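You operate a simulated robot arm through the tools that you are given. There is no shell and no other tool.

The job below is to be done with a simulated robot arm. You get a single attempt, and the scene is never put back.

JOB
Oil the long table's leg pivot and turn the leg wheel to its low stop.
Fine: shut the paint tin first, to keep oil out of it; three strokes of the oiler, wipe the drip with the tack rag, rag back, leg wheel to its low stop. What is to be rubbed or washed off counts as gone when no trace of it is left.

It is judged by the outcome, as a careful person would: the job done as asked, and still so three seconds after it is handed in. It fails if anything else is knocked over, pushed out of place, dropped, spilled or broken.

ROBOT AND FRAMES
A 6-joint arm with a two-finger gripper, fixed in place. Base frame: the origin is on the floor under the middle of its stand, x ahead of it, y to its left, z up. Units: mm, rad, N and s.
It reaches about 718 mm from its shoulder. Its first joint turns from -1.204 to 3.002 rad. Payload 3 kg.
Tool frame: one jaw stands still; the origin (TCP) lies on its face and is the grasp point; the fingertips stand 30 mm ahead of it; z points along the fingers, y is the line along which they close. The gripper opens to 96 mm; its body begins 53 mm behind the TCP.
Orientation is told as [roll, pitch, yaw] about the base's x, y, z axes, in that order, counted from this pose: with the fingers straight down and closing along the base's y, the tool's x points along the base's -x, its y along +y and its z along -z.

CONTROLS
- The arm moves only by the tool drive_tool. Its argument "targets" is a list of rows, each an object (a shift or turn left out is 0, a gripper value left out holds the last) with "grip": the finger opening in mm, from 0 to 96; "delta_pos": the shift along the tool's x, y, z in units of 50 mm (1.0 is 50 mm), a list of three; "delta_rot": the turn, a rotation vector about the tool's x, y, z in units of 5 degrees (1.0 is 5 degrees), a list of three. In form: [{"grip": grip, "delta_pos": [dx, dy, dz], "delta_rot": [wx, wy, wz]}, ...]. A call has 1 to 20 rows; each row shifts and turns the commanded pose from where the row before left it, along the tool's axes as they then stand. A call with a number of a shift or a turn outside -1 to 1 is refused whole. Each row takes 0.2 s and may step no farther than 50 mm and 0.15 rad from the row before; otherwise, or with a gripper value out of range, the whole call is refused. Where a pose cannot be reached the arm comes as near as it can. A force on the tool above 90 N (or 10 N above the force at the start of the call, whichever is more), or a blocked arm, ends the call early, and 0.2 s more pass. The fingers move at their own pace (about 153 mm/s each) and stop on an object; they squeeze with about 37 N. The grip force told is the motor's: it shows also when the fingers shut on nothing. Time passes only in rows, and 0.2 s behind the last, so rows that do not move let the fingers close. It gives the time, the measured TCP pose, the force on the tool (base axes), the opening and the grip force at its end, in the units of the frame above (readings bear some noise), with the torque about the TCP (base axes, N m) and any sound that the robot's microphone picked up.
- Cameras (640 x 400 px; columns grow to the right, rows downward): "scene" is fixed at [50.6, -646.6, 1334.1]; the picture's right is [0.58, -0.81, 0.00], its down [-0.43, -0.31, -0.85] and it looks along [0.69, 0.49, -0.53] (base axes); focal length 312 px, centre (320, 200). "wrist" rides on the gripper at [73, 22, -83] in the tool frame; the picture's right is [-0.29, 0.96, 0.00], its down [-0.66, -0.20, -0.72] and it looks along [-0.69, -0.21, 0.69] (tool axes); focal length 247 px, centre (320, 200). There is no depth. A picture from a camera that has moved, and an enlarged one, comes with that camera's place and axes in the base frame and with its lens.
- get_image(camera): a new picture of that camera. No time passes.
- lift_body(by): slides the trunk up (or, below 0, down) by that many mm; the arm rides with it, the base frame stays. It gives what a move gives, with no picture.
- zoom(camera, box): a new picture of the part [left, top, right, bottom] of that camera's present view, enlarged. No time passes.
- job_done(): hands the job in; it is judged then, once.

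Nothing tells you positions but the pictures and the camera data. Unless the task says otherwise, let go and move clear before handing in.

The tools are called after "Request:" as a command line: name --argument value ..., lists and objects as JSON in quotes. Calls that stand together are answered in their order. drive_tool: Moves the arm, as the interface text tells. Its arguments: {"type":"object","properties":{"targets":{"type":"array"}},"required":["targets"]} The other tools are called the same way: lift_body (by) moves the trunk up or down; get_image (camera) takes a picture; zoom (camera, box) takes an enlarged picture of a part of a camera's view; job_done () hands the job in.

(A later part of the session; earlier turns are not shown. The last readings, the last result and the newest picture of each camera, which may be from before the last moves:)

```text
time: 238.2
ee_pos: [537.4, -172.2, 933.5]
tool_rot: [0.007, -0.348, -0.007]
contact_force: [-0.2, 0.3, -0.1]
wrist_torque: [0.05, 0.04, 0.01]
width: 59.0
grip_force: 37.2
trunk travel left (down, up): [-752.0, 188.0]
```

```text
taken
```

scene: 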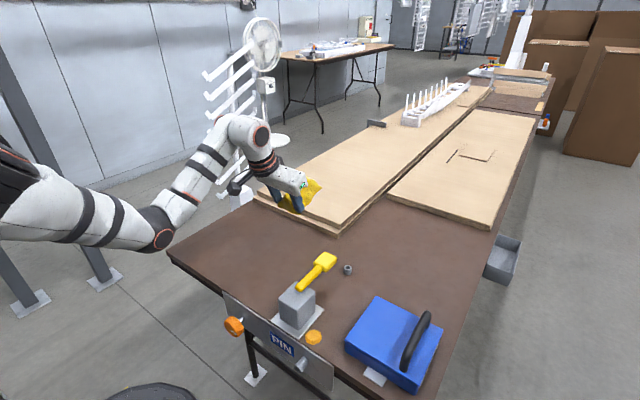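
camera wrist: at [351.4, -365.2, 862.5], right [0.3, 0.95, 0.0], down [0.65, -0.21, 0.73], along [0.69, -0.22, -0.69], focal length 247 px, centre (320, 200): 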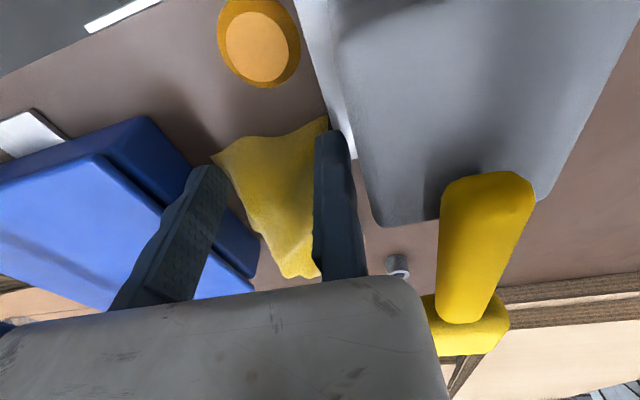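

Request:
drive_tool --targets '[{"delta_pos": [0.1, 0.1, 0.2], "delta_rot": [0, 1, 0]}, {"delta_pos": [0.1, 0.1, 0.2], "delta_rot": [0, 1, 0]}, {"delta_pos": [0.1, 0.1, 0.2], "delta_rot": [0, 1, 0]}, {"delta_pos": [0.05, 0.1, 0.2], "delta_rot": [0, 1, 0]}, {"delta_pos": [0, 0, 0]}]'

Request:
get_image --camera "scene"

```text
time: 239.4
ee_pos: [526.6, -151.2, 891.1]
tool_rot: [0.008, 0.002, -0.005]
contact_force: [0.7, -0.3, -0.4]
wrist_torque: [0.03, 0.0, 0.0]
width: 58.6
grip_force: 37.1
trunk travel left (down, up): [-752.0, 188.0]
```

```text
taken
```

scene: 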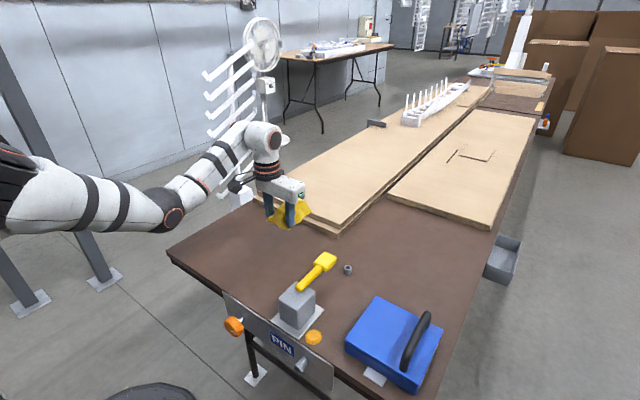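

Upright at (527, -151, 891). Now I turn to yaw -90°.

Request:
drive_tool --targets '[{"delta_rot": [0, 0, 1]}, {"delta_rot": [0, 0, 1]}, {"delta_rot": [0, 0, 1]}, {"delta_rot": [0, 0, 1]}, {"delta_rot": [0, 0, 1]}, {"delta_rot": [0, 0, 1]}, {"delta_rot": [0, 0, 1]}, {"delta_rot": [0, 0, 1]}, {"delta_rot": [0, 0, 1]}, {"delta_rot": [0, 0, 1]}, {"delta_rot": [0, 0, 1]}, {"delta_rot": [0, 0, 1]}, {"delta_rot": [0, 0, 1]}, {"delta_rot": [0, 0, 1]}, {"delta_rot": [0, 0, 1]}, {"delta_rot": [0, 0, 1]}, {"delta_rot": [0, 0, 1]}, {"delta_rot": [0, 0, 1]}, {"delta_pos": [0, 0, 0]}]'

Request:
get_image --camera "scene"

Request:
get_image --camera "wrist"

```text
time: 243.4
ee_pos: [527.8, -152.2, 890.0]
tool_rot: [-0.001, 0.007, -1.578]
contact_force: [-0.6, -1.1, -0.1]
wrist_torque: [0.0, -0.02, 0.05]
width: 58.7
grip_force: 36.9
trunk travel left (down, up): [-752.0, 188.0]
```

```text
taken
```

scene: 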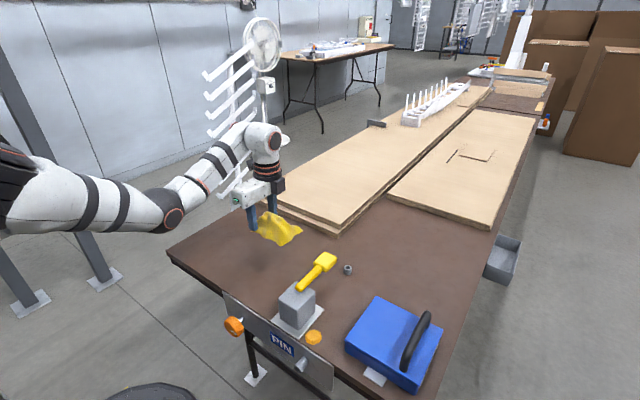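

```text
taken
camera wrist: at [549.4, -79.1, 973.1], right [0.95, -0.3, 0.0], down [-0.21, -0.66, 0.72], along [-0.22, -0.69, -0.69], focal length 247 px, centre (320, 200)
```

wrist: 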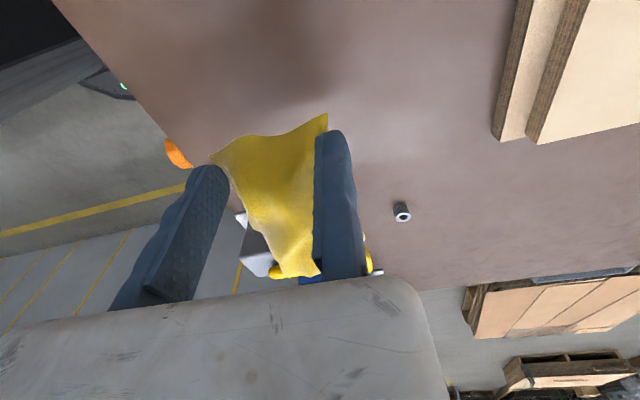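

The rag now extends toward -y from the fingers; its centre is about (499, -198). I move +y by 56 mm while descending.

Request:
drive_tool --targets '[{"delta_pos": [0.2, 0.02, 0.3]}, {"delta_pos": [0.3, 0, 0.3]}, {"delta_pos": [0.3, 0, 0.3]}, {"delta_pos": [0.3, 0, 0.2]}, {"delta_pos": [0, 0, 0]}]'

Request:
get_image --camera "scene"

Request:
get_image --camera "wrist"

```text
time: 244.6
ee_pos: [529.0, -97.6, 834.4]
tool_rot: [-0.004, 0.009, -1.576]
contact_force: [0.6, 0.4, -0.5]
wrist_torque: [0.08, -0.01, 0.0]
width: 59.1
grip_force: 36.7
trunk travel left (down, up): [-752.0, 188.0]
```

```text
taken
```

scene: 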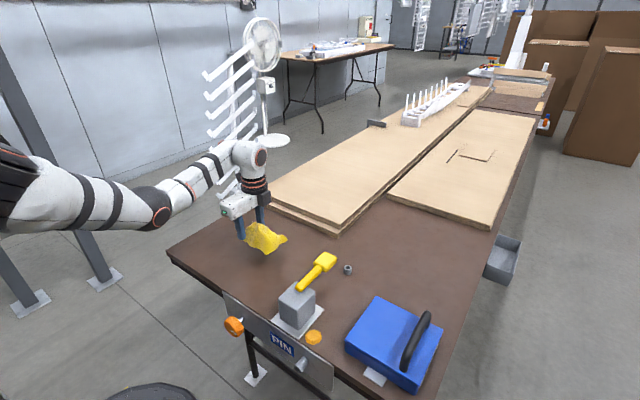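

```text
taken
camera wrist: at [550.3, -25.2, 918.3], right [0.95, -0.3, 0.0], down [-0.21, -0.66, 0.72], along [-0.22, -0.69, -0.7], focal length 247 px, centre (320, 200)
```

wrist: 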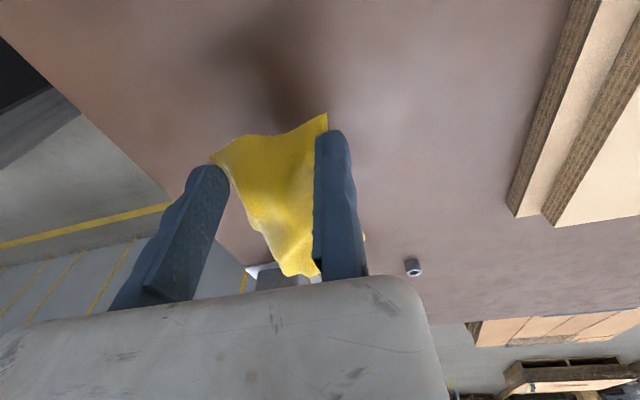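

Right above home. I lower with the trunk to keep the arm bent, then feel for the table.

Request:
lift_body --by -44

Request:
lift_body --by -5

Request:
lift_body --by -3

Request:
zoom --camera "scene" --box '[230, 190, 310, 280]'

```text
time: 245.5
ee_pos: [526.5, -98.3, 790.8]
tool_rot: [-0.003, 0.007, -1.576]
contact_force: [-0.3, 0.5, -0.5]
wrist_torque: [0.03, -0.03, -0.02]
width: 58.8
grip_force: 37.4
trunk travel left (down, up): [-708.0, 232.0]
```

```text
time: 246.0
ee_pos: [528.0, -98.1, 786.4]
tool_rot: [-0.001, 0.007, -1.576]
contact_force: [0.3, -0.5, -0.8]
wrist_torque: [0.03, -0.03, 0.0]
width: 58.8
grip_force: 36.6
trunk travel left (down, up): [-703.0, 237.0]
```

```text
time: 246.6
ee_pos: [527.4, -99.4, 783.0]
tool_rot: [-0.002, 0.007, -1.576]
contact_force: [0.9, 0.4, 0.3]
wrist_torque: [0.04, 0.0, 0.0]
width: 58.7
grip_force: 36.9
trunk travel left (down, up): [-700.0, 240.0]
```

```text
4.44 times, centred on (270, 235) of scene
camera zoom: at [50.6, -646.6, 1334.1], right [0.58, -0.81, 0.0], down [-0.43, -0.31, -0.85], along [0.69, 0.49, -0.53], focal length 1389 px, centre (542, 44)
```

zoom: 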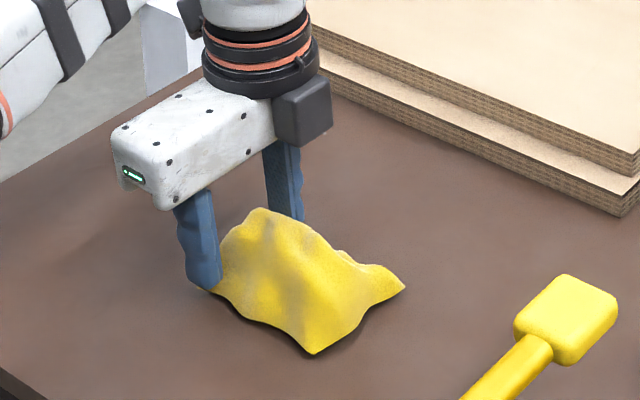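

The rag's outline matches its original place to within a couple of millimetres. I lower the last bit and release.

Request:
lift_body --by -3

Request:
zoom --camera "scene" --box '[230, 190, 310, 280]'

```text
time: 247.1
ee_pos: [528.0, -98.3, 779.4]
tool_rot: [-0.002, 0.007, -1.576]
contact_force: [-0.1, 0.0, -0.4]
wrist_torque: [0.01, -0.02, -0.02]
width: 58.8
grip_force: 36.7
trunk travel left (down, up): [-697.0, 243.0]
```

```text
4.44 times, centred on (270, 235) of scene
camera zoom: at [50.6, -646.6, 1334.1], right [0.58, -0.81, 0.0], down [-0.43, -0.31, -0.85], along [0.69, 0.49, -0.53], focal length 1389 px, centre (542, 44)
```

zoom: 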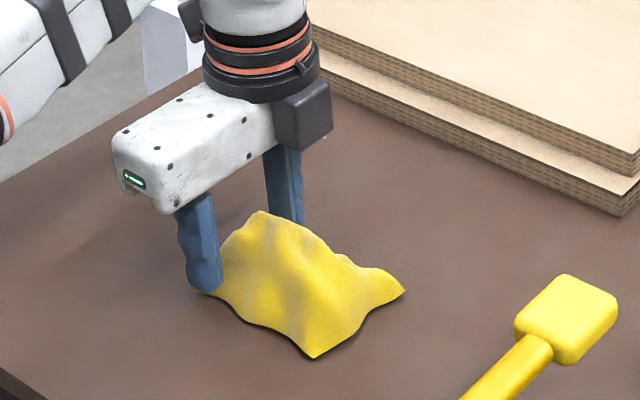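

Request:
lift_body --by -2

Request:
drive_tool --targets '[{"grip": 70, "delta_pos": [0, 0, 0]}, {"delta_pos": [0, 0, 0]}, {"grip": 90, "delta_pos": [0, 0.1, 0]}, {"delta_pos": [0, 0.1, 0]}, {"delta_pos": [0, 0, 0]}]'

Request:
zoom --camera "scene" --box '[230, 190, 310, 280]'

Request:
get_image --camera "wrist"

```text
time: 247.6
ee_pos: [526.2, -98.4, 780.3]
tool_rot: [0.002, 0.005, -1.576]
contact_force: [2.2, -0.2, 10.3]
wrist_torque: [0.06, 0.26, 0.01]
width: 59.0
grip_force: 36.6
trunk travel left (down, up): [-695.0, 245.0]
```

```text
time: 248.8
ee_pos: [536.8, -98.4, 776.7]
tool_rot: [-0.001, 0.008, -1.576]
contact_force: [0.4, 0.1, -0.4]
wrist_torque: [0.0, 0.01, -0.02]
width: 90.1
grip_force: 0.1
trunk travel left (down, up): [-695.0, 245.0]
```

```text
4.44 times, centred on (270, 235) of scene
camera zoom: at [50.6, -646.6, 1334.1], right [0.58, -0.81, 0.0], down [-0.43, -0.31, -0.85], along [0.69, 0.49, -0.53], focal length 1389 px, centre (542, 44)
```

zoom: 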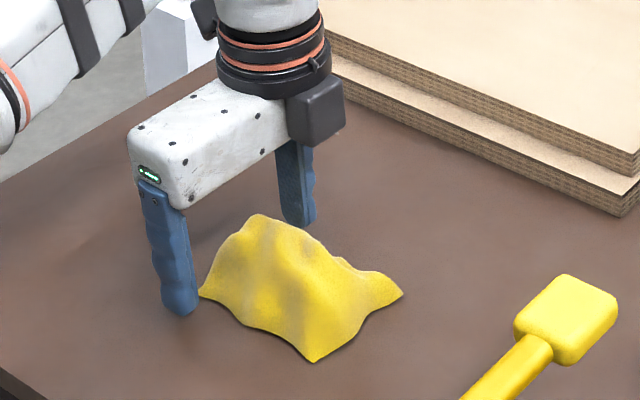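

```text
taken
camera wrist: at [560.4, -25.7, 860.8], right [0.95, -0.3, 0.0], down [-0.21, -0.66, 0.72], along [-0.22, -0.69, -0.69], focal length 247 px, centre (320, 200)
```

wrist: 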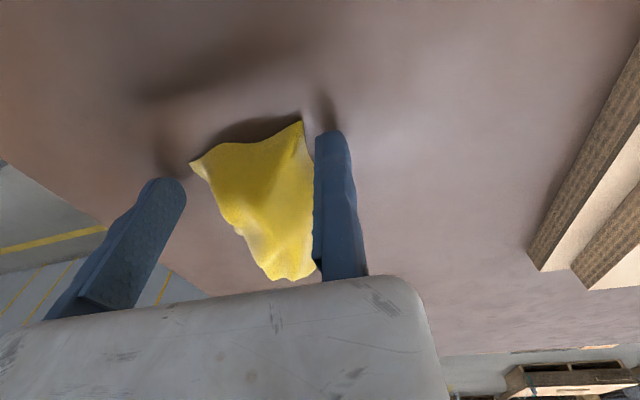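

The rag is back within about 2 mm of its original place. I rise straight up with the trunk.

Request:
lift_body --by 150

Request:
zoom --camera "scene" --box '[230, 190, 310, 280]'

Request:
get_image --camera "scene"

```text
time: 250.6
ee_pos: [539.0, -98.1, 927.4]
tool_rot: [-0.001, 0.009, -1.576]
contact_force: [-0.2, 0.4, 0.0]
wrist_torque: [-0.03, 0.0, -0.01]
width: 90.1
grip_force: 0.0
trunk travel left (down, up): [-845.0, 95.0]
```

```text
4.44 times, centred on (270, 235) of scene
camera zoom: at [50.6, -646.6, 1334.1], right [0.58, -0.81, 0.0], down [-0.43, -0.31, -0.85], along [0.69, 0.49, -0.53], focal length 1389 px, centre (542, 44)
```

zoom: 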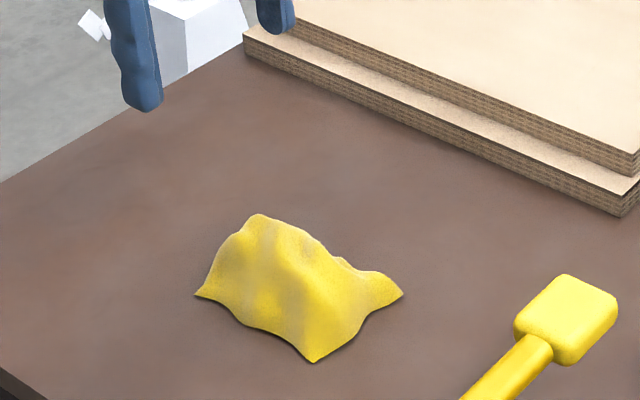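

```text
taken
```

scene: 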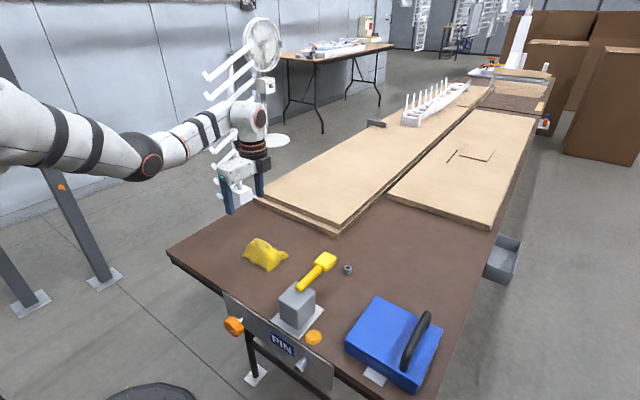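

Drip wiped, rag home, lever up, tin shut. Next is the wheel: I'll turn the gripper back to 0° here, close it, and travel the known route around to the front of the table.

Request:
drive_tool --targets '[{"delta_rot": [0, 0, -1]}, {"delta_rot": [0, 0, -1]}, {"delta_rot": [0, 0, -1]}, {"delta_rot": [0, 0, -1]}, {"delta_rot": [0, 0, -1]}, {"delta_rot": [0, 0, -1]}, {"delta_rot": [0, 0, -1]}, {"delta_rot": [0, 0, -1]}, {"delta_rot": [0, 0, -1]}, {"delta_rot": [0, 0, -1]}, {"delta_rot": [0, 0, -1]}, {"delta_rot": [0, 0, -1]}, {"delta_rot": [0, 0, -1]}, {"delta_rot": [0, 0, -1]}, {"delta_rot": [0, 0, -1]}, {"delta_rot": [0, 0, -1]}, {"delta_rot": [0, 0, -1]}, {"delta_rot": [0, 0, -1]}, {"delta_pos": [0, 0, 0]}]'

Request:
drive_tool --targets '[{"grip": 60, "delta_pos": [0, -0.4, 0]}, {"delta_pos": [0, -0.5, 0]}, {"delta_pos": [0, -0.5, 0]}, {"delta_pos": [0.1, -0.5, 0]}, {"delta_pos": [0.1, -0.5, 0]}, {"delta_pos": [0.1, -0.5, 0]}, {"delta_pos": [0.2, -0.5, 0]}, {"delta_pos": [0.2, -0.5, 0]}, {"delta_pos": [0, 0, 0]}]'

Request:
get_image --camera "scene"

```text
time: 254.6
ee_pos: [538.6, -99.1, 926.8]
tool_rot: [0.008, 0.004, -0.003]
contact_force: [1.0, -0.6, -0.6]
wrist_torque: [0.0, 0.01, -0.03]
width: 90.1
grip_force: 0.2
trunk travel left (down, up): [-845.0, 95.0]
```

```text
time: 256.6
ee_pos: [501.3, -294.5, 923.0]
tool_rot: [0.007, 0.002, -0.007]
contact_force: [0.3, 0.5, -0.5]
wrist_torque: [-0.03, 0.0, 0.02]
width: 60.2
grip_force: 0.0
trunk travel left (down, up): [-845.0, 95.0]
```

```text
taken
```

scene: 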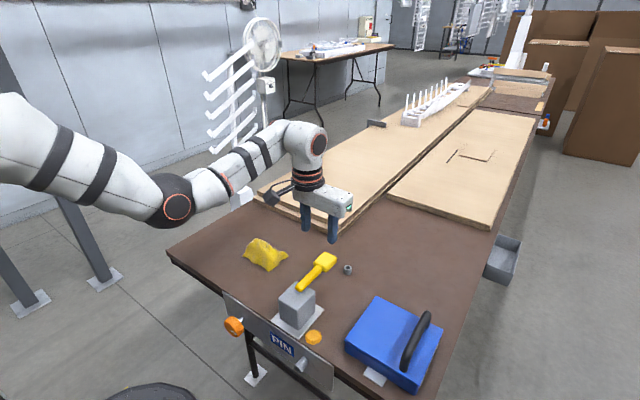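

Request:
drive_tool --targets '[{"delta_pos": [0.2, -0.42, 0]}, {"delta_pos": [0.2, -0.42, 0]}, {"delta_pos": [0.2, -0.42, 0]}, {"delta_pos": [0.2, -0.42, 0]}, {"delta_pos": [0.2, -0.42, 0]}, {"delta_pos": [0.2, -0.42, 0]}, {"delta_pos": [0, 0, 0]}]'

Request:
drive_tool --targets '[{"delta_pos": [0.3, 0, 0]}, {"delta_pos": [0.3, 0.1, 0]}, {"delta_pos": [0.3, 0.2, 0]}, {"delta_pos": [0.3, 0.2, 0]}, {"delta_pos": [0, 0, 0]}]'

Request:
get_image --camera "scene"

```text
time: 258.1
ee_pos: [440.7, -419.4, 925.4]
tool_rot: [0.006, 0.003, -0.006]
contact_force: [-0.7, -0.2, 0.7]
wrist_torque: [-0.01, 0.0, -0.02]
width: 60.2
grip_force: 0.0
trunk travel left (down, up): [-845.0, 95.0]
```

```text
time: 259.4
ee_pos: [383.4, -394.2, 925.0]
tool_rot: [0.006, 0.001, -0.005]
contact_force: [-0.2, 0.7, -0.7]
wrist_torque: [-0.01, 0.01, 0.0]
width: 60.0
grip_force: 0.1
trunk travel left (down, up): [-845.0, 95.0]
```

```text
taken
```

scene: 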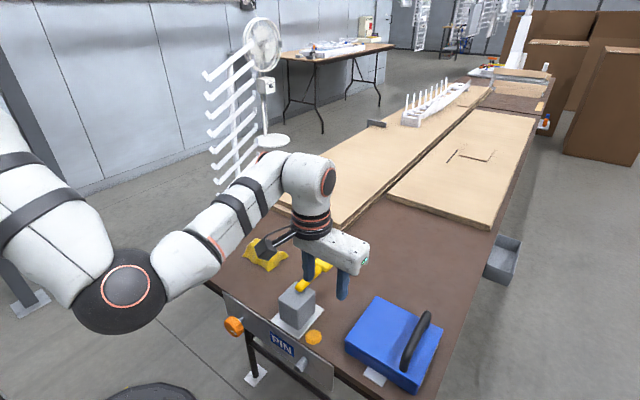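

Request:
drive_tool --targets '[{"delta_pos": [0.3, 0.1, 0]}, {"delta_pos": [0.3, 0.1, 0]}, {"delta_pos": [0.3, 0.1, 0]}, {"delta_pos": [0, 0, 0]}]'

Request:
get_image --camera "scene"

```text
time: 260.4
ee_pos: [337.4, -378.3, 923.2]
tool_rot: [0.006, 0.003, -0.005]
contact_force: [0.5, 0.2, -0.1]
wrist_torque: [0.0, 0.02, -0.02]
width: 59.9
grip_force: 0.0
trunk travel left (down, up): [-845.0, 95.0]
```

```text
taken
```

scene: 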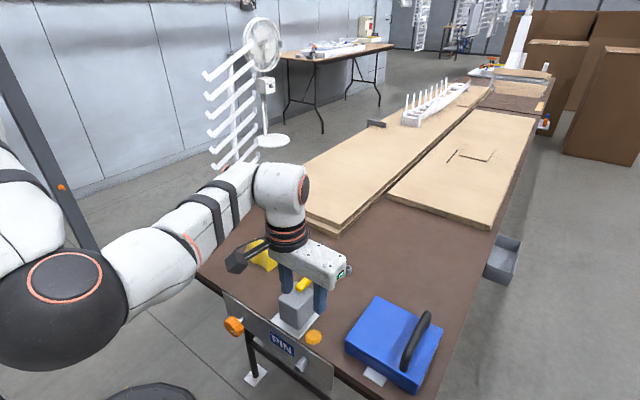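

Now in front of the table. I move along +y toward the wheel at this height.

Request:
drive_tool --targets '[{"delta_pos": [0.2, 0.4, 0]}, {"delta_pos": [0.1, 0.5, 0]}, {"delta_pos": [0, 0.5, 0]}, {"delta_pos": [0, 0.5, 0]}, {"delta_pos": [0, 0, 0]}]'

Request:
get_image --camera "scene"

```text
time: 261.6
ee_pos: [322.3, -284.1, 927.1]
tool_rot: [0.006, 0.0, -0.005]
contact_force: [-0.6, 0.5, 0.1]
wrist_torque: [0.0, 0.03, -0.02]
width: 60.2
grip_force: 0.2
trunk travel left (down, up): [-845.0, 95.0]
```

```text
taken
```

scene: 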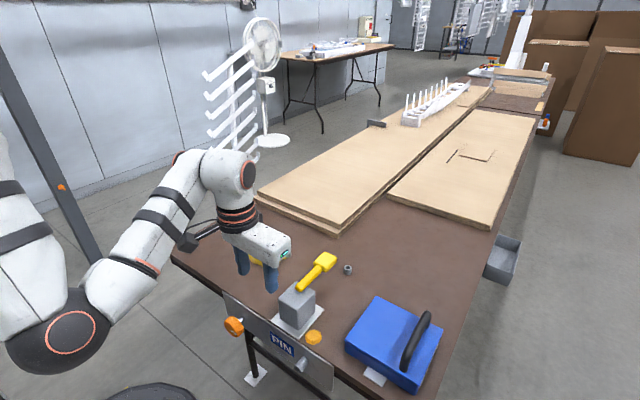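

Fine so far. I continue to y -181, x 317, above the wheel.

Request:
drive_tool --targets '[{"delta_pos": [0.05, 0.5, 0]}, {"delta_pos": [0.05, 0.5, 0]}, {"delta_pos": [0, 0.5, 0]}, {"delta_pos": [0, 0.5, 0]}, {"delta_pos": [0, 0, 0]}]'

Request:
get_image --camera "scene"

Request:
get_image --camera "wrist"

```text
time: 262.8
ee_pos: [309.7, -204.1, 899.8]
tool_rot: [0.007, 0.001, -0.006]
contact_force: [0.1, -0.7, -0.1]
wrist_torque: [-0.01, -0.03, 0.01]
width: 60.0
grip_force: 0.1
out of reach, approached as far as the arm can: row 1, 2, 3
trunk travel left (down, up): [-845.0, 95.0]
```

```text
taken
```

scene: 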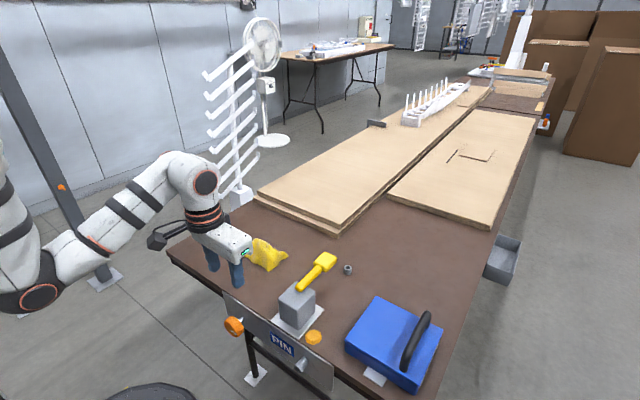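

```text
taken
camera wrist: at [236.0, -180.8, 982.6], right [0.3, 0.95, 0.01], down [0.66, -0.21, 0.72], along [0.69, -0.21, -0.69], focal length 247 px, centre (320, 200)
```

wrist: 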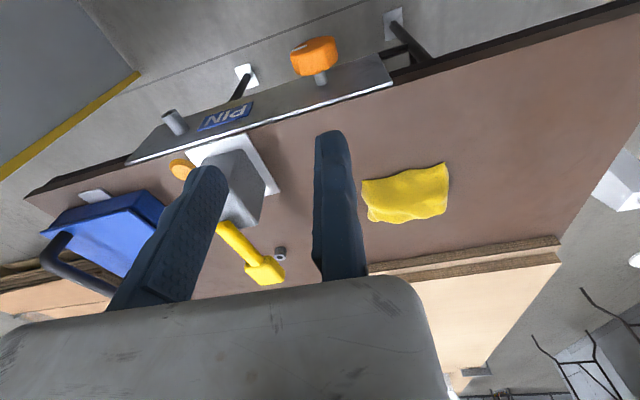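

I'm near the limit again; lower relative to the trunk should be fine. First a zoom on the wheel from here.

Request:
zoom --camera "wrist" --box '[270, 20, 360, 100]'

Request:
lift_body --by 70

Request:
drive_tool --targets '[{"delta_pos": [-0.02, 0.1, 0.3]}, {"delta_pos": [-0.02, 0.1, 0.3]}, {"delta_pos": [-0.02, 0.1, 0.3]}, {"delta_pos": [-0.02, 0.1, 0.3]}, {"delta_pos": [0, 0, 0]}]'

Request:
get_image --camera "scene"

```text
5.00 times, centred on (315, 60) of wrist
camera zoom: at [236.0, -180.8, 982.6], right [0.3, 0.95, 0.01], down [0.66, -0.21, 0.72], along [0.69, -0.21, -0.69], focal length 1235 px, centre (345, 900)
```

zoom: 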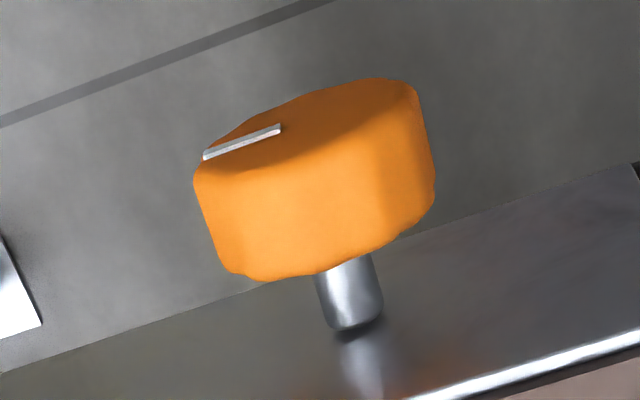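

```text
time: 263.8
ee_pos: [310.0, -203.6, 970.3]
tool_rot: [0.006, 0.002, -0.005]
contact_force: [-0.4, -0.6, -0.3]
wrist_torque: [-0.02, 0.01, -0.02]
width: 59.8
grip_force: 0.1
trunk travel left (down, up): [-915.0, 25.0]
```

```text
time: 265.0
ee_pos: [313.9, -181.7, 910.0]
tool_rot: [0.006, 0.004, -0.004]
contact_force: [-0.8, -0.3, 0.1]
wrist_torque: [0.01, 0.01, -0.02]
width: 60.1
grip_force: 0.0
trunk travel left (down, up): [-915.0, 25.0]
```

```text
taken
```

scene: 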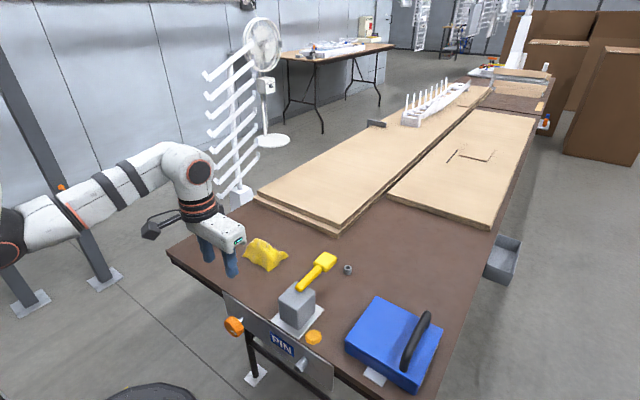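

At (314, -182, 910), good. To turn the wheel from above I need to roll the gripper about the wheel's axis; I test the roll range here in free air first.

Request:
drive_tool --targets '[{"delta_rot": [1, 0, 0]}, {"delta_rot": [1, 0, 0]}, {"delta_rot": [1, 0, 0]}, {"delta_rot": [1, 0, 0]}, {"delta_rot": [1, 0, 0]}, {"delta_rot": [1, 0, 0]}, {"delta_pos": [0, 0, 0]}]'

Request:
get_image --camera "scene"

```text
time: 265.9
ee_pos: [317.8, -246.8, 919.8]
tool_rot: [-0.428, -0.005, 0.021]
contact_force: [0.1, 0.0, 0.0]
wrist_torque: [-0.01, -0.03, -0.01]
width: 59.9
grip_force: 0.1
out of reach, approached as far as the arm can: row 4
trunk travel left (down, up): [-915.0, 25.0]
stopped in row 4: the arm was blocked; the commanded pose is now the measured one
```

```text
taken
```

scene: 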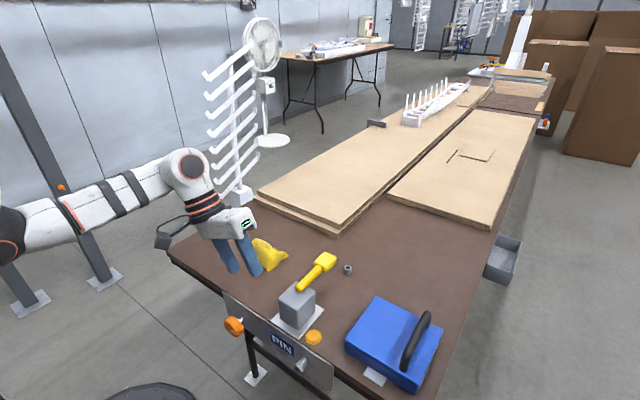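

The roll toward -x side is limited here to roughly 10–15° (wrist can't go farther to +y), but the other way should be free. I undo the roll.

Request:
drive_tool --targets '[{"delta_rot": [-1, 0, 0]}, {"delta_rot": [-1, 0, 0]}, {"delta_rot": [-1, 0, 0]}, {"delta_rot": [-1, 0, 0]}, {"delta_rot": [-0.9, 0, 0]}, {"delta_pos": [0, 0, 0]}]'

Request:
drive_tool --targets '[{"delta_rot": [-1, 0, 0]}, {"delta_rot": [-1, 0, 0]}, {"delta_rot": [-1, 0, 0]}, {"delta_rot": [-1, 0, 0]}, {"delta_rot": [-1, 0, 0]}, {"delta_rot": [-1, 0, 0]}, {"delta_pos": [0, 0, 0]}]'

Request:
get_image --camera "scene"

```text
time: 267.3
ee_pos: [318.0, -244.2, 919.1]
tool_rot: [0.005, -0.004, 0.021]
contact_force: [-0.8, 0.9, -0.5]
wrist_torque: [0.01, -0.01, 0.01]
width: 60.1
grip_force: 0.0
trunk travel left (down, up): [-915.0, 25.0]
```

```text
time: 268.9
ee_pos: [317.5, -244.4, 919.5]
tool_rot: [0.53, -0.006, 0.021]
contact_force: [0.4, 0.7, 0.0]
wrist_torque: [0.0, -0.01, -0.01]
width: 59.8
grip_force: 0.1
trunk travel left (down, up): [-915.0, 25.0]
```

```text
taken
```

scene: 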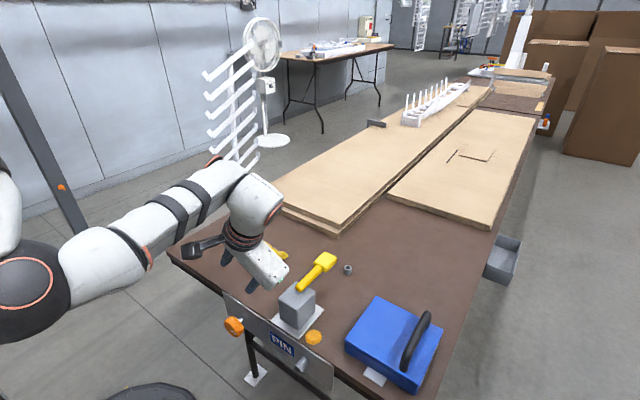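

Rolling the other way works well. As seen from the front, I take "low" as the counter-clockwise end (like a dial or jack wheel), so I'll grip at about +40° roll and turn it down toward 0 in several bites. I roll to 40°, open, shift, and lower with the trunk to a pre-grasp above the wheel.

Request:
drive_tool --targets '[{"grip": 84, "delta_rot": [-1, 0, 0]}, {"delta_rot": [-0.9, 0, 0]}, {"delta_pos": [0.08, 0.2, -0.15]}, {"delta_pos": [0, 0.1, -0.1]}, {"delta_pos": [0, 0, 0]}]'

Request:
get_image --camera "wrist"

Request:
get_image --camera "scene"

```text
time: 270.1
ee_pos: [313.6, -241.4, 937.9]
tool_rot: [0.694, -0.006, 0.021]
contact_force: [0.0, 0.4, -0.4]
wrist_torque: [0.04, 0.02, 0.01]
width: 84.0
grip_force: 0.0
trunk travel left (down, up): [-915.0, 25.0]
```

```text
taken
camera wrist: at [240.2, -278.8, 1016.6], right [0.28, 0.74, 0.61], down [0.67, -0.6, 0.43], along [0.69, 0.29, -0.66], focal length 247 px, centre (320, 200)
```

wrist: 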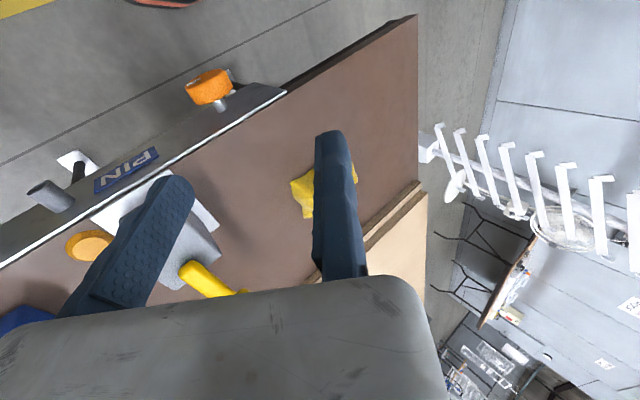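

```text
taken
```

scene: 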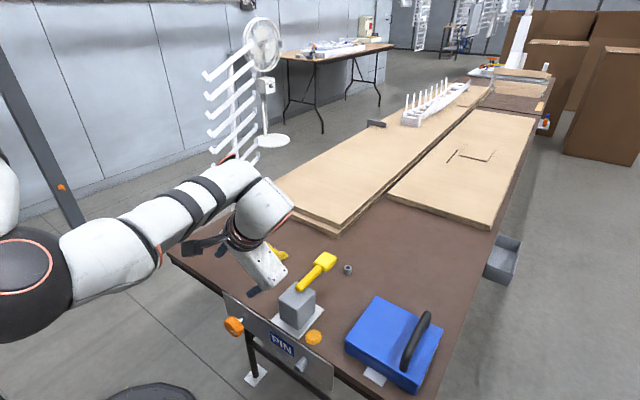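

Request:
drive_tool --targets '[{"delta_pos": [0, 0.246, 0.205]}, {"delta_pos": [0, 0, 0]}]'

Request:
lift_body --by -130

Request:
get_image --camera "wrist"

Request:
zoom --camera "scene" --box '[180, 200, 340, 380]'

```text
time: 270.7
ee_pos: [313.2, -226.2, 938.5]
tool_rot: [0.695, -0.005, 0.021]
contact_force: [0.1, 0.5, 0.6]
wrist_torque: [0.03, -0.01, 0.0]
width: 83.7
grip_force: 0.0
trunk travel left (down, up): [-915.0, 25.0]
```

```text
time: 272.3
ee_pos: [312.5, -226.7, 808.0]
tool_rot: [0.695, -0.006, 0.022]
contact_force: [0.4, -0.3, -0.1]
wrist_torque: [0.01, 0.0, -0.01]
width: 83.9
grip_force: 0.1
trunk travel left (down, up): [-785.0, 155.0]
```

```text
taken
camera wrist: at [239.8, -263.1, 886.2], right [0.28, 0.74, 0.61], down [0.67, -0.6, 0.43], along [0.69, 0.29, -0.66], focal length 247 px, centre (320, 200)
```

wrist: 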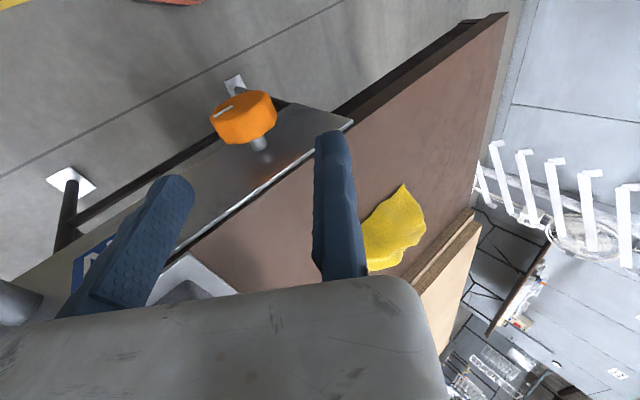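

```text
2.22 times, centred on (260, 290) of scene
camera zoom: at [50.6, -646.6, 1334.1], right [0.58, -0.81, 0.0], down [-0.43, -0.31, -0.85], along [0.69, 0.49, -0.53], focal length 694 px, centre (453, 0)
```

zoom: 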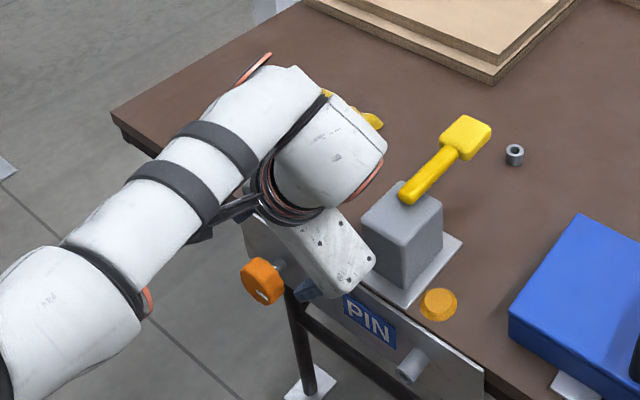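

Request:
zoom --camera "wrist" --box '[190, 70, 310, 170]'

Request:
zoom --camera "scene" --box '[215, 300, 275, 350]'

```text
4.00 times, centred on (250, 120) of wrist
camera zoom: at [239.8, -263.1, 886.2], right [0.28, 0.74, 0.61], down [0.67, -0.6, 0.43], along [0.69, 0.29, -0.66], focal length 988 px, centre (600, 520)
```

zoom: 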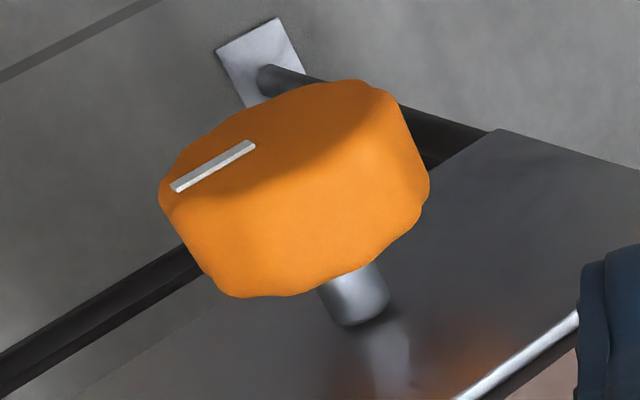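

```text
8.00 times, centred on (245, 325) of scene
camera zoom: at [50.6, -646.6, 1334.1], right [0.58, -0.81, 0.0], down [-0.43, -0.31, -0.85], along [0.69, 0.49, -0.53], focal length 2500 px, centre (920, -800)
```

zoom: 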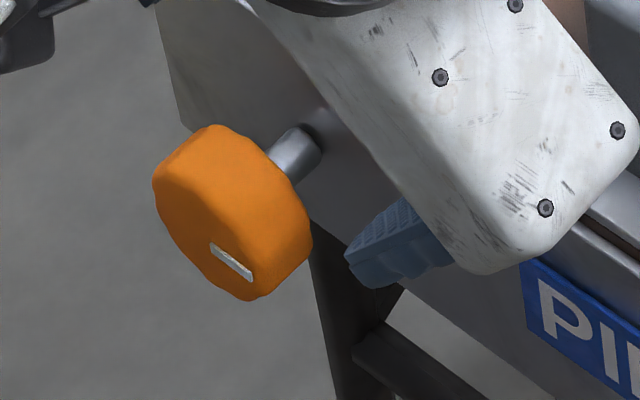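

Wheel centre estimate (317, -207.5, 677). I lower another 45 mm by trunk and then slide in along the fingers so they straddle the wheel.

Request:
lift_body --by -45

Request:
drive_tool --targets '[{"delta_pos": [-0.02, -0.05, 0.25]}, {"delta_pos": [-0.02, -0.05, 0.25]}, {"delta_pos": [0, -0.05, 0.25]}, {"delta_pos": [0, 0, 0]}]'

Request:
get_image --camera "wrist"

Request:
zoom --camera "scene" --box '[200, 260, 300, 360]'

```text
time: 273.1
ee_pos: [314.2, -225.4, 764.4]
tool_rot: [0.695, -0.006, 0.02]
contact_force: [-0.1, 0.4, 0.2]
wrist_torque: [0.02, -0.03, -0.02]
width: 84.1
grip_force: 0.1
trunk travel left (down, up): [-740.0, 200.0]
```

```text
time: 274.1
ee_pos: [315.8, -207.9, 728.6]
tool_rot: [0.695, -0.006, 0.022]
contact_force: [-0.8, 0.0, -0.6]
wrist_torque: [-0.01, -0.02, -0.03]
width: 84.0
grip_force: 0.0
trunk travel left (down, up): [-740.0, 200.0]
```

```text
taken
camera wrist: at [241.2, -245.2, 807.1], right [0.28, 0.74, 0.61], down [0.67, -0.6, 0.43], along [0.69, 0.29, -0.66], focal length 247 px, centre (320, 200)
```

wrist: 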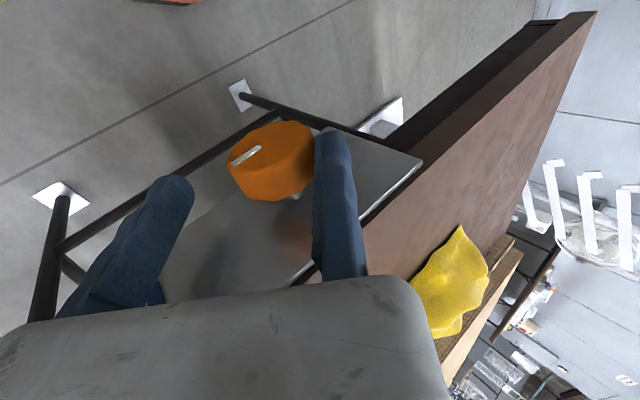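

```text
4.00 times, centred on (250, 310) of scene
camera zoom: at [50.6, -646.6, 1334.1], right [0.58, -0.81, 0.0], down [-0.43, -0.31, -0.85], along [0.69, 0.49, -0.53], focal length 1250 px, centre (600, -240)
```

zoom: 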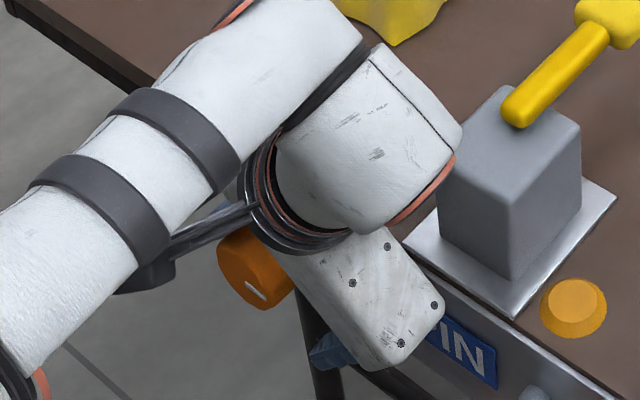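

Triangulating the white mark puts the wheel's centre at about (318, -208, 685), so it's well centred between the fingers. I go in another 17 mm and close.

Request:
drive_tool --targets '[{"delta_pos": [-0.02, 0, 0.17]}, {"delta_pos": [-0.02, 0, 0.17]}, {"delta_pos": [0, 0, 0]}]'

Request:
get_image --camera "wrist"

```text
time: 274.9
ee_pos: [316.1, -195.8, 715.6]
tool_rot: [0.695, -0.006, 0.021]
contact_force: [-0.1, -0.3, -0.1]
wrist_torque: [0.0, -0.02, -0.01]
width: 84.2
grip_force: 0.1
trunk travel left (down, up): [-740.0, 200.0]
```

```text
taken
camera wrist: at [242.4, -233.9, 794.0], right [0.28, 0.74, 0.61], down [0.67, -0.6, 0.43], along [0.69, 0.29, -0.66], focal length 247 px, centre (320, 200)
```

wrist: 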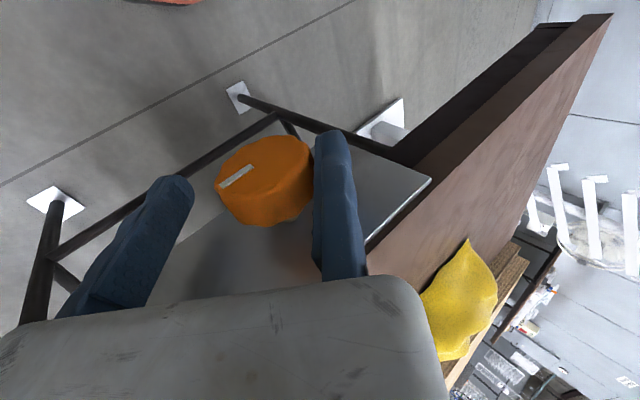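

Request:
drive_tool --targets '[{"grip": 0, "delta_pos": [0, 0, 0]}, {"delta_pos": [0, 0, 0]}, {"delta_pos": [0, 0, 0]}, {"delta_pos": [0, 0, 0]}]'

Request:
get_image --camera "wrist"

```text
time: 275.9
ee_pos: [315.8, -198.6, 713.6]
tool_rot: [0.694, -0.003, 0.018]
contact_force: [-0.5, -11.9, -7.6]
wrist_torque: [-0.2, 0.43, -0.94]
width: 48.8
grip_force: 45.1
trunk travel left (down, up): [-740.0, 200.0]
```

```text
taken
camera wrist: at [242.7, -236.1, 793.0], right [0.28, 0.74, 0.61], down [0.67, -0.61, 0.43], along [0.69, 0.29, -0.66], focal length 247 px, centre (320, 200)
```

wrist: 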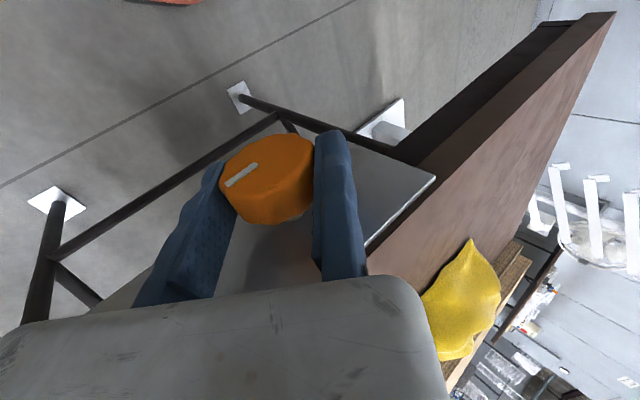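

Gripped at 49 mm. I relieve the side load slightly, then turn 10° counter-clockwise (as seen from the front) about the wheel's axis to test.

Request:
drive_tool --targets '[{"delta_pos": [0, -0.05, 0]}, {"delta_pos": [0, 0.026, 0.044], "delta_rot": [1, 0, 0]}, {"delta_pos": [0, 0.026, 0.044], "delta_rot": [1, 0, 0]}, {"delta_pos": [0, 0, 0]}]'

Request:
get_image --camera "wrist"

Request:
zoom --camera "scene" --box '[200, 280, 300, 360]'

```text
time: 276.9
ee_pos: [316.1, -194.5, 714.0]
tool_rot: [0.52, -0.006, 0.021]
contact_force: [-4.4, -9.6, -1.2]
wrist_torque: [-0.19, 0.57, -0.34]
width: 48.8
grip_force: 45.3
trunk travel left (down, up): [-740.0, 200.0]
```

```text
taken
camera wrist: at [242.2, -217.8, 795.4], right [0.27, 0.84, 0.48], down [0.67, -0.52, 0.53], along [0.69, 0.17, -0.7], focal length 247 px, centre (320, 200)
```

wrist: 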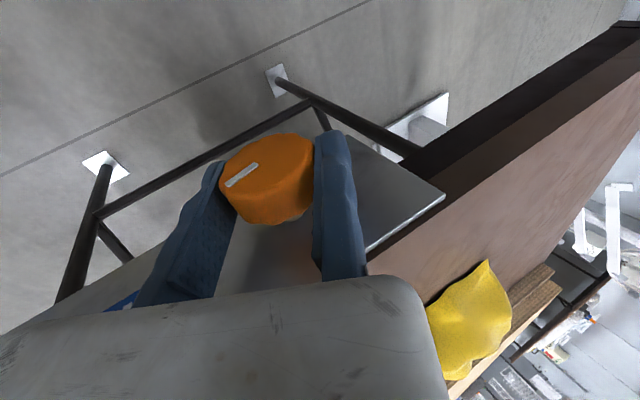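

```text
5.00 times, centred on (250, 320) of scene
camera zoom: at [50.6, -646.6, 1334.1], right [0.58, -0.81, 0.0], down [-0.43, -0.31, -0.85], along [0.69, 0.49, -0.53], focal length 1562 px, centre (670, -400)
```

zoom: 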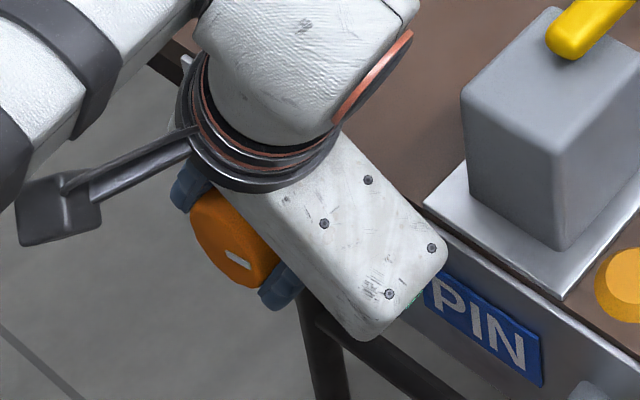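

The wheel turns along with the gripper with little torque. I continue counter-clockwise to about 0° roll.

Request:
drive_tool --targets '[{"delta_pos": [0, 0.026, 0.044], "delta_rot": [1, 0, 0]}, {"delta_pos": [0, 0.026, 0.044], "delta_rot": [1, 0, 0]}, {"delta_pos": [0, 0.026, 0.044], "delta_rot": [1, 0, 0]}, {"delta_pos": [0, 0, 0]}]'

Request:
drive_tool --targets '[{"delta_pos": [0, 0.026, 0.044], "delta_rot": [1, 0, 0]}, {"delta_pos": [0, 0.026, 0.044], "delta_rot": [1, 0, 0]}, {"delta_pos": [0, 0.026, 0.044], "delta_rot": [1, 0, 0]}, {"delta_pos": [0, 0, 0]}]'

Request:
get_image --camera "wrist"

Request:
zoom --camera "scene" --box '[180, 240, 320, 360]'

```text
time: 277.9
ee_pos: [316.1, -188.6, 709.0]
tool_rot: [0.258, -0.004, 0.019]
contact_force: [-7.0, -12.1, -9.2]
wrist_torque: [0.03, 0.33, -1.11]
width: 48.6
grip_force: 45.5
trunk travel left (down, up): [-740.0, 200.0]
```

```text
time: 278.9
ee_pos: [315.8, -186.5, 701.7]
tool_rot: [-0.003, -0.006, 0.022]
contact_force: [-7.4, -21.2, -3.4]
wrist_torque: [-0.14, 0.75, -1.0]
width: 48.7
grip_force: 45.4
trunk travel left (down, up): [-740.0, 200.0]
```

```text
taken
camera wrist: at [241.2, -164.0, 785.0], right [0.27, 0.96, 0.0], down [0.66, -0.19, 0.73], along [0.7, -0.2, -0.69], focal length 247 px, centre (320, 200)
```

wrist: 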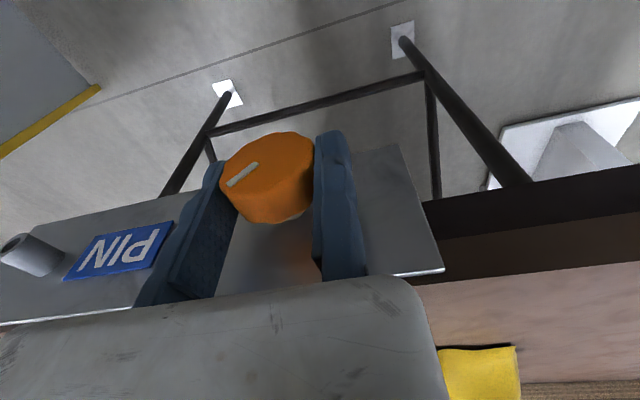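

```text
3.33 times, centred on (250, 300) of scene
camera zoom: at [50.6, -646.6, 1334.1], right [0.58, -0.81, 0.0], down [-0.43, -0.31, -0.85], along [0.69, 0.49, -0.53], focal length 1042 px, centre (553, -133)
```

zoom: 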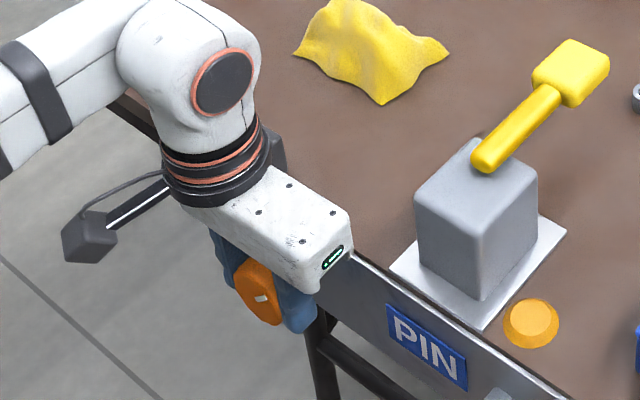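

Turned about 40° with no stop yet; from the readings the axis is at about (y -211, z 691). I release, back the fixed finger 3 mm off the rim, swing the open gripper back to +40° and re-grip.

Request:
drive_tool --targets '[{"grip": 84, "delta_pos": [0, 0, 0]}, {"delta_pos": [0, 0, 0]}, {"delta_pos": [0, 0.06, 0]}, {"delta_pos": [0, -0.0195, -0.0472], "delta_rot": [-1, 0, 0]}, {"delta_pos": [0, -0.0195, -0.0472], "delta_rot": [-1, 0, 0]}, {"delta_pos": [0, -0.0195, -0.0472], "delta_rot": [-1, 0, 0]}, {"delta_pos": [0, -0.0195, -0.0472], "delta_rot": [-1, 0, 0]}, {"delta_pos": [0, -0.0195, -0.0472], "delta_rot": [-1, 0, 0]}, {"delta_pos": [0, -0.0195, -0.0472], "delta_rot": [-1, 0, 0]}, {"delta_pos": [0, -0.0195, -0.0472], "delta_rot": [-1, 0, 0]}, {"delta_pos": [0, -0.0195, -0.0472], "delta_rot": [-1, 0, 0]}, {"delta_pos": [0, 0, 0]}]'

Request:
get_image --camera "wrist"

Request:
zoom --camera "wrist" --box '[190, 110, 350, 240]'

```text
time: 281.6
ee_pos: [316.9, -193.3, 718.3]
tool_rot: [0.694, -0.004, 0.021]
contact_force: [0.1, 0.2, -0.5]
wrist_torque: [0.01, -0.02, 0.0]
width: 84.0
grip_force: 0.1
trunk travel left (down, up): [-740.0, 200.0]
```

```text
taken
camera wrist: at [243.5, -230.3, 796.8], right [0.27, 0.74, 0.61], down [0.67, -0.6, 0.43], along [0.69, 0.29, -0.66], focal length 247 px, centre (320, 200)
```

wrist: 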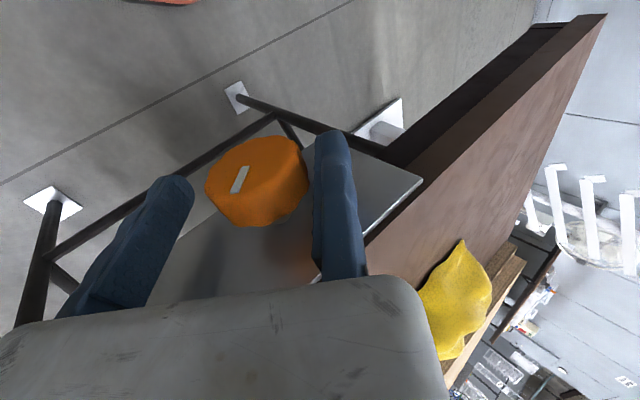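

```text
3.08 times, centred on (270, 175) of wrist
camera zoom: at [243.5, -230.3, 796.8], right [0.27, 0.74, 0.61], down [0.67, -0.6, 0.43], along [0.69, 0.29, -0.66], focal length 760 px, centre (474, 277)
```

zoom: 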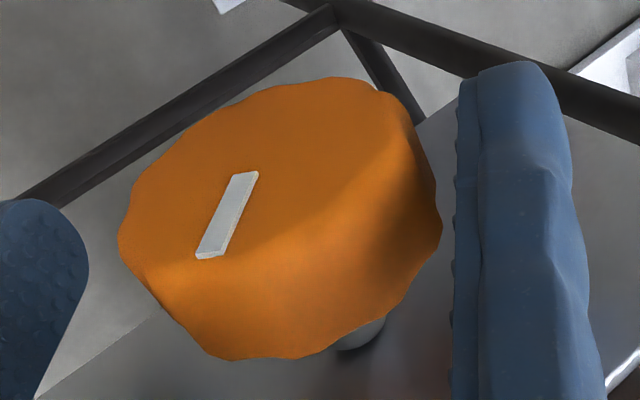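

The mark has clearly advanced about 40°. I close in (fixed jaw to the rim) and grip for the next bite, then turn 40° again.

Request:
drive_tool --targets '[{"delta_pos": [0, -0.12, 0]}, {"grip": 0, "delta_pos": [0, 0, 0]}, {"delta_pos": [0, 0, 0]}, {"delta_pos": [0, 0, 0]}, {"delta_pos": [0, 0, 0]}]'

Request:
drive_tool --targets '[{"delta_pos": [0, 0.0156, 0.0433], "delta_rot": [1, 0, 0]}, {"delta_pos": [0, 0.0156, 0.0433], "delta_rot": [1, 0, 0]}, {"delta_pos": [0, 0.0156, 0.0433], "delta_rot": [1, 0, 0]}, {"delta_pos": [0, 0.0156, 0.0433], "delta_rot": [1, 0, 0]}, {"delta_pos": [0, 0, 0]}]'

Request:
get_image --camera "wrist"

```text
time: 282.8
ee_pos: [316.5, -197.8, 715.6]
tool_rot: [0.696, -0.005, 0.02]
contact_force: [0.3, -2.7, -0.2]
wrist_torque: [-0.05, 0.57, -0.65]
width: 49.6
grip_force: 45.1
trunk travel left (down, up): [-740.0, 200.0]
```

```text
time: 283.9
ee_pos: [317.1, -190.6, 708.5]
tool_rot: [0.343, -0.006, 0.021]
contact_force: [0.2, -2.6, -0.6]
wrist_torque: [-0.05, 0.56, -0.56]
width: 49.6
grip_force: 44.7
trunk travel left (down, up): [-740.0, 200.0]
```

```text
taken
camera wrist: at [242.7, -198.4, 794.4], right [0.27, 0.91, 0.32], down [0.67, -0.42, 0.61], along [0.69, 0.05, -0.72], focal length 247 px, centre (320, 200)
```

wrist: 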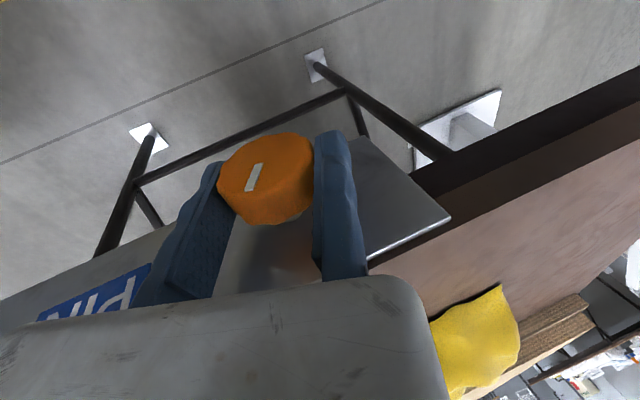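

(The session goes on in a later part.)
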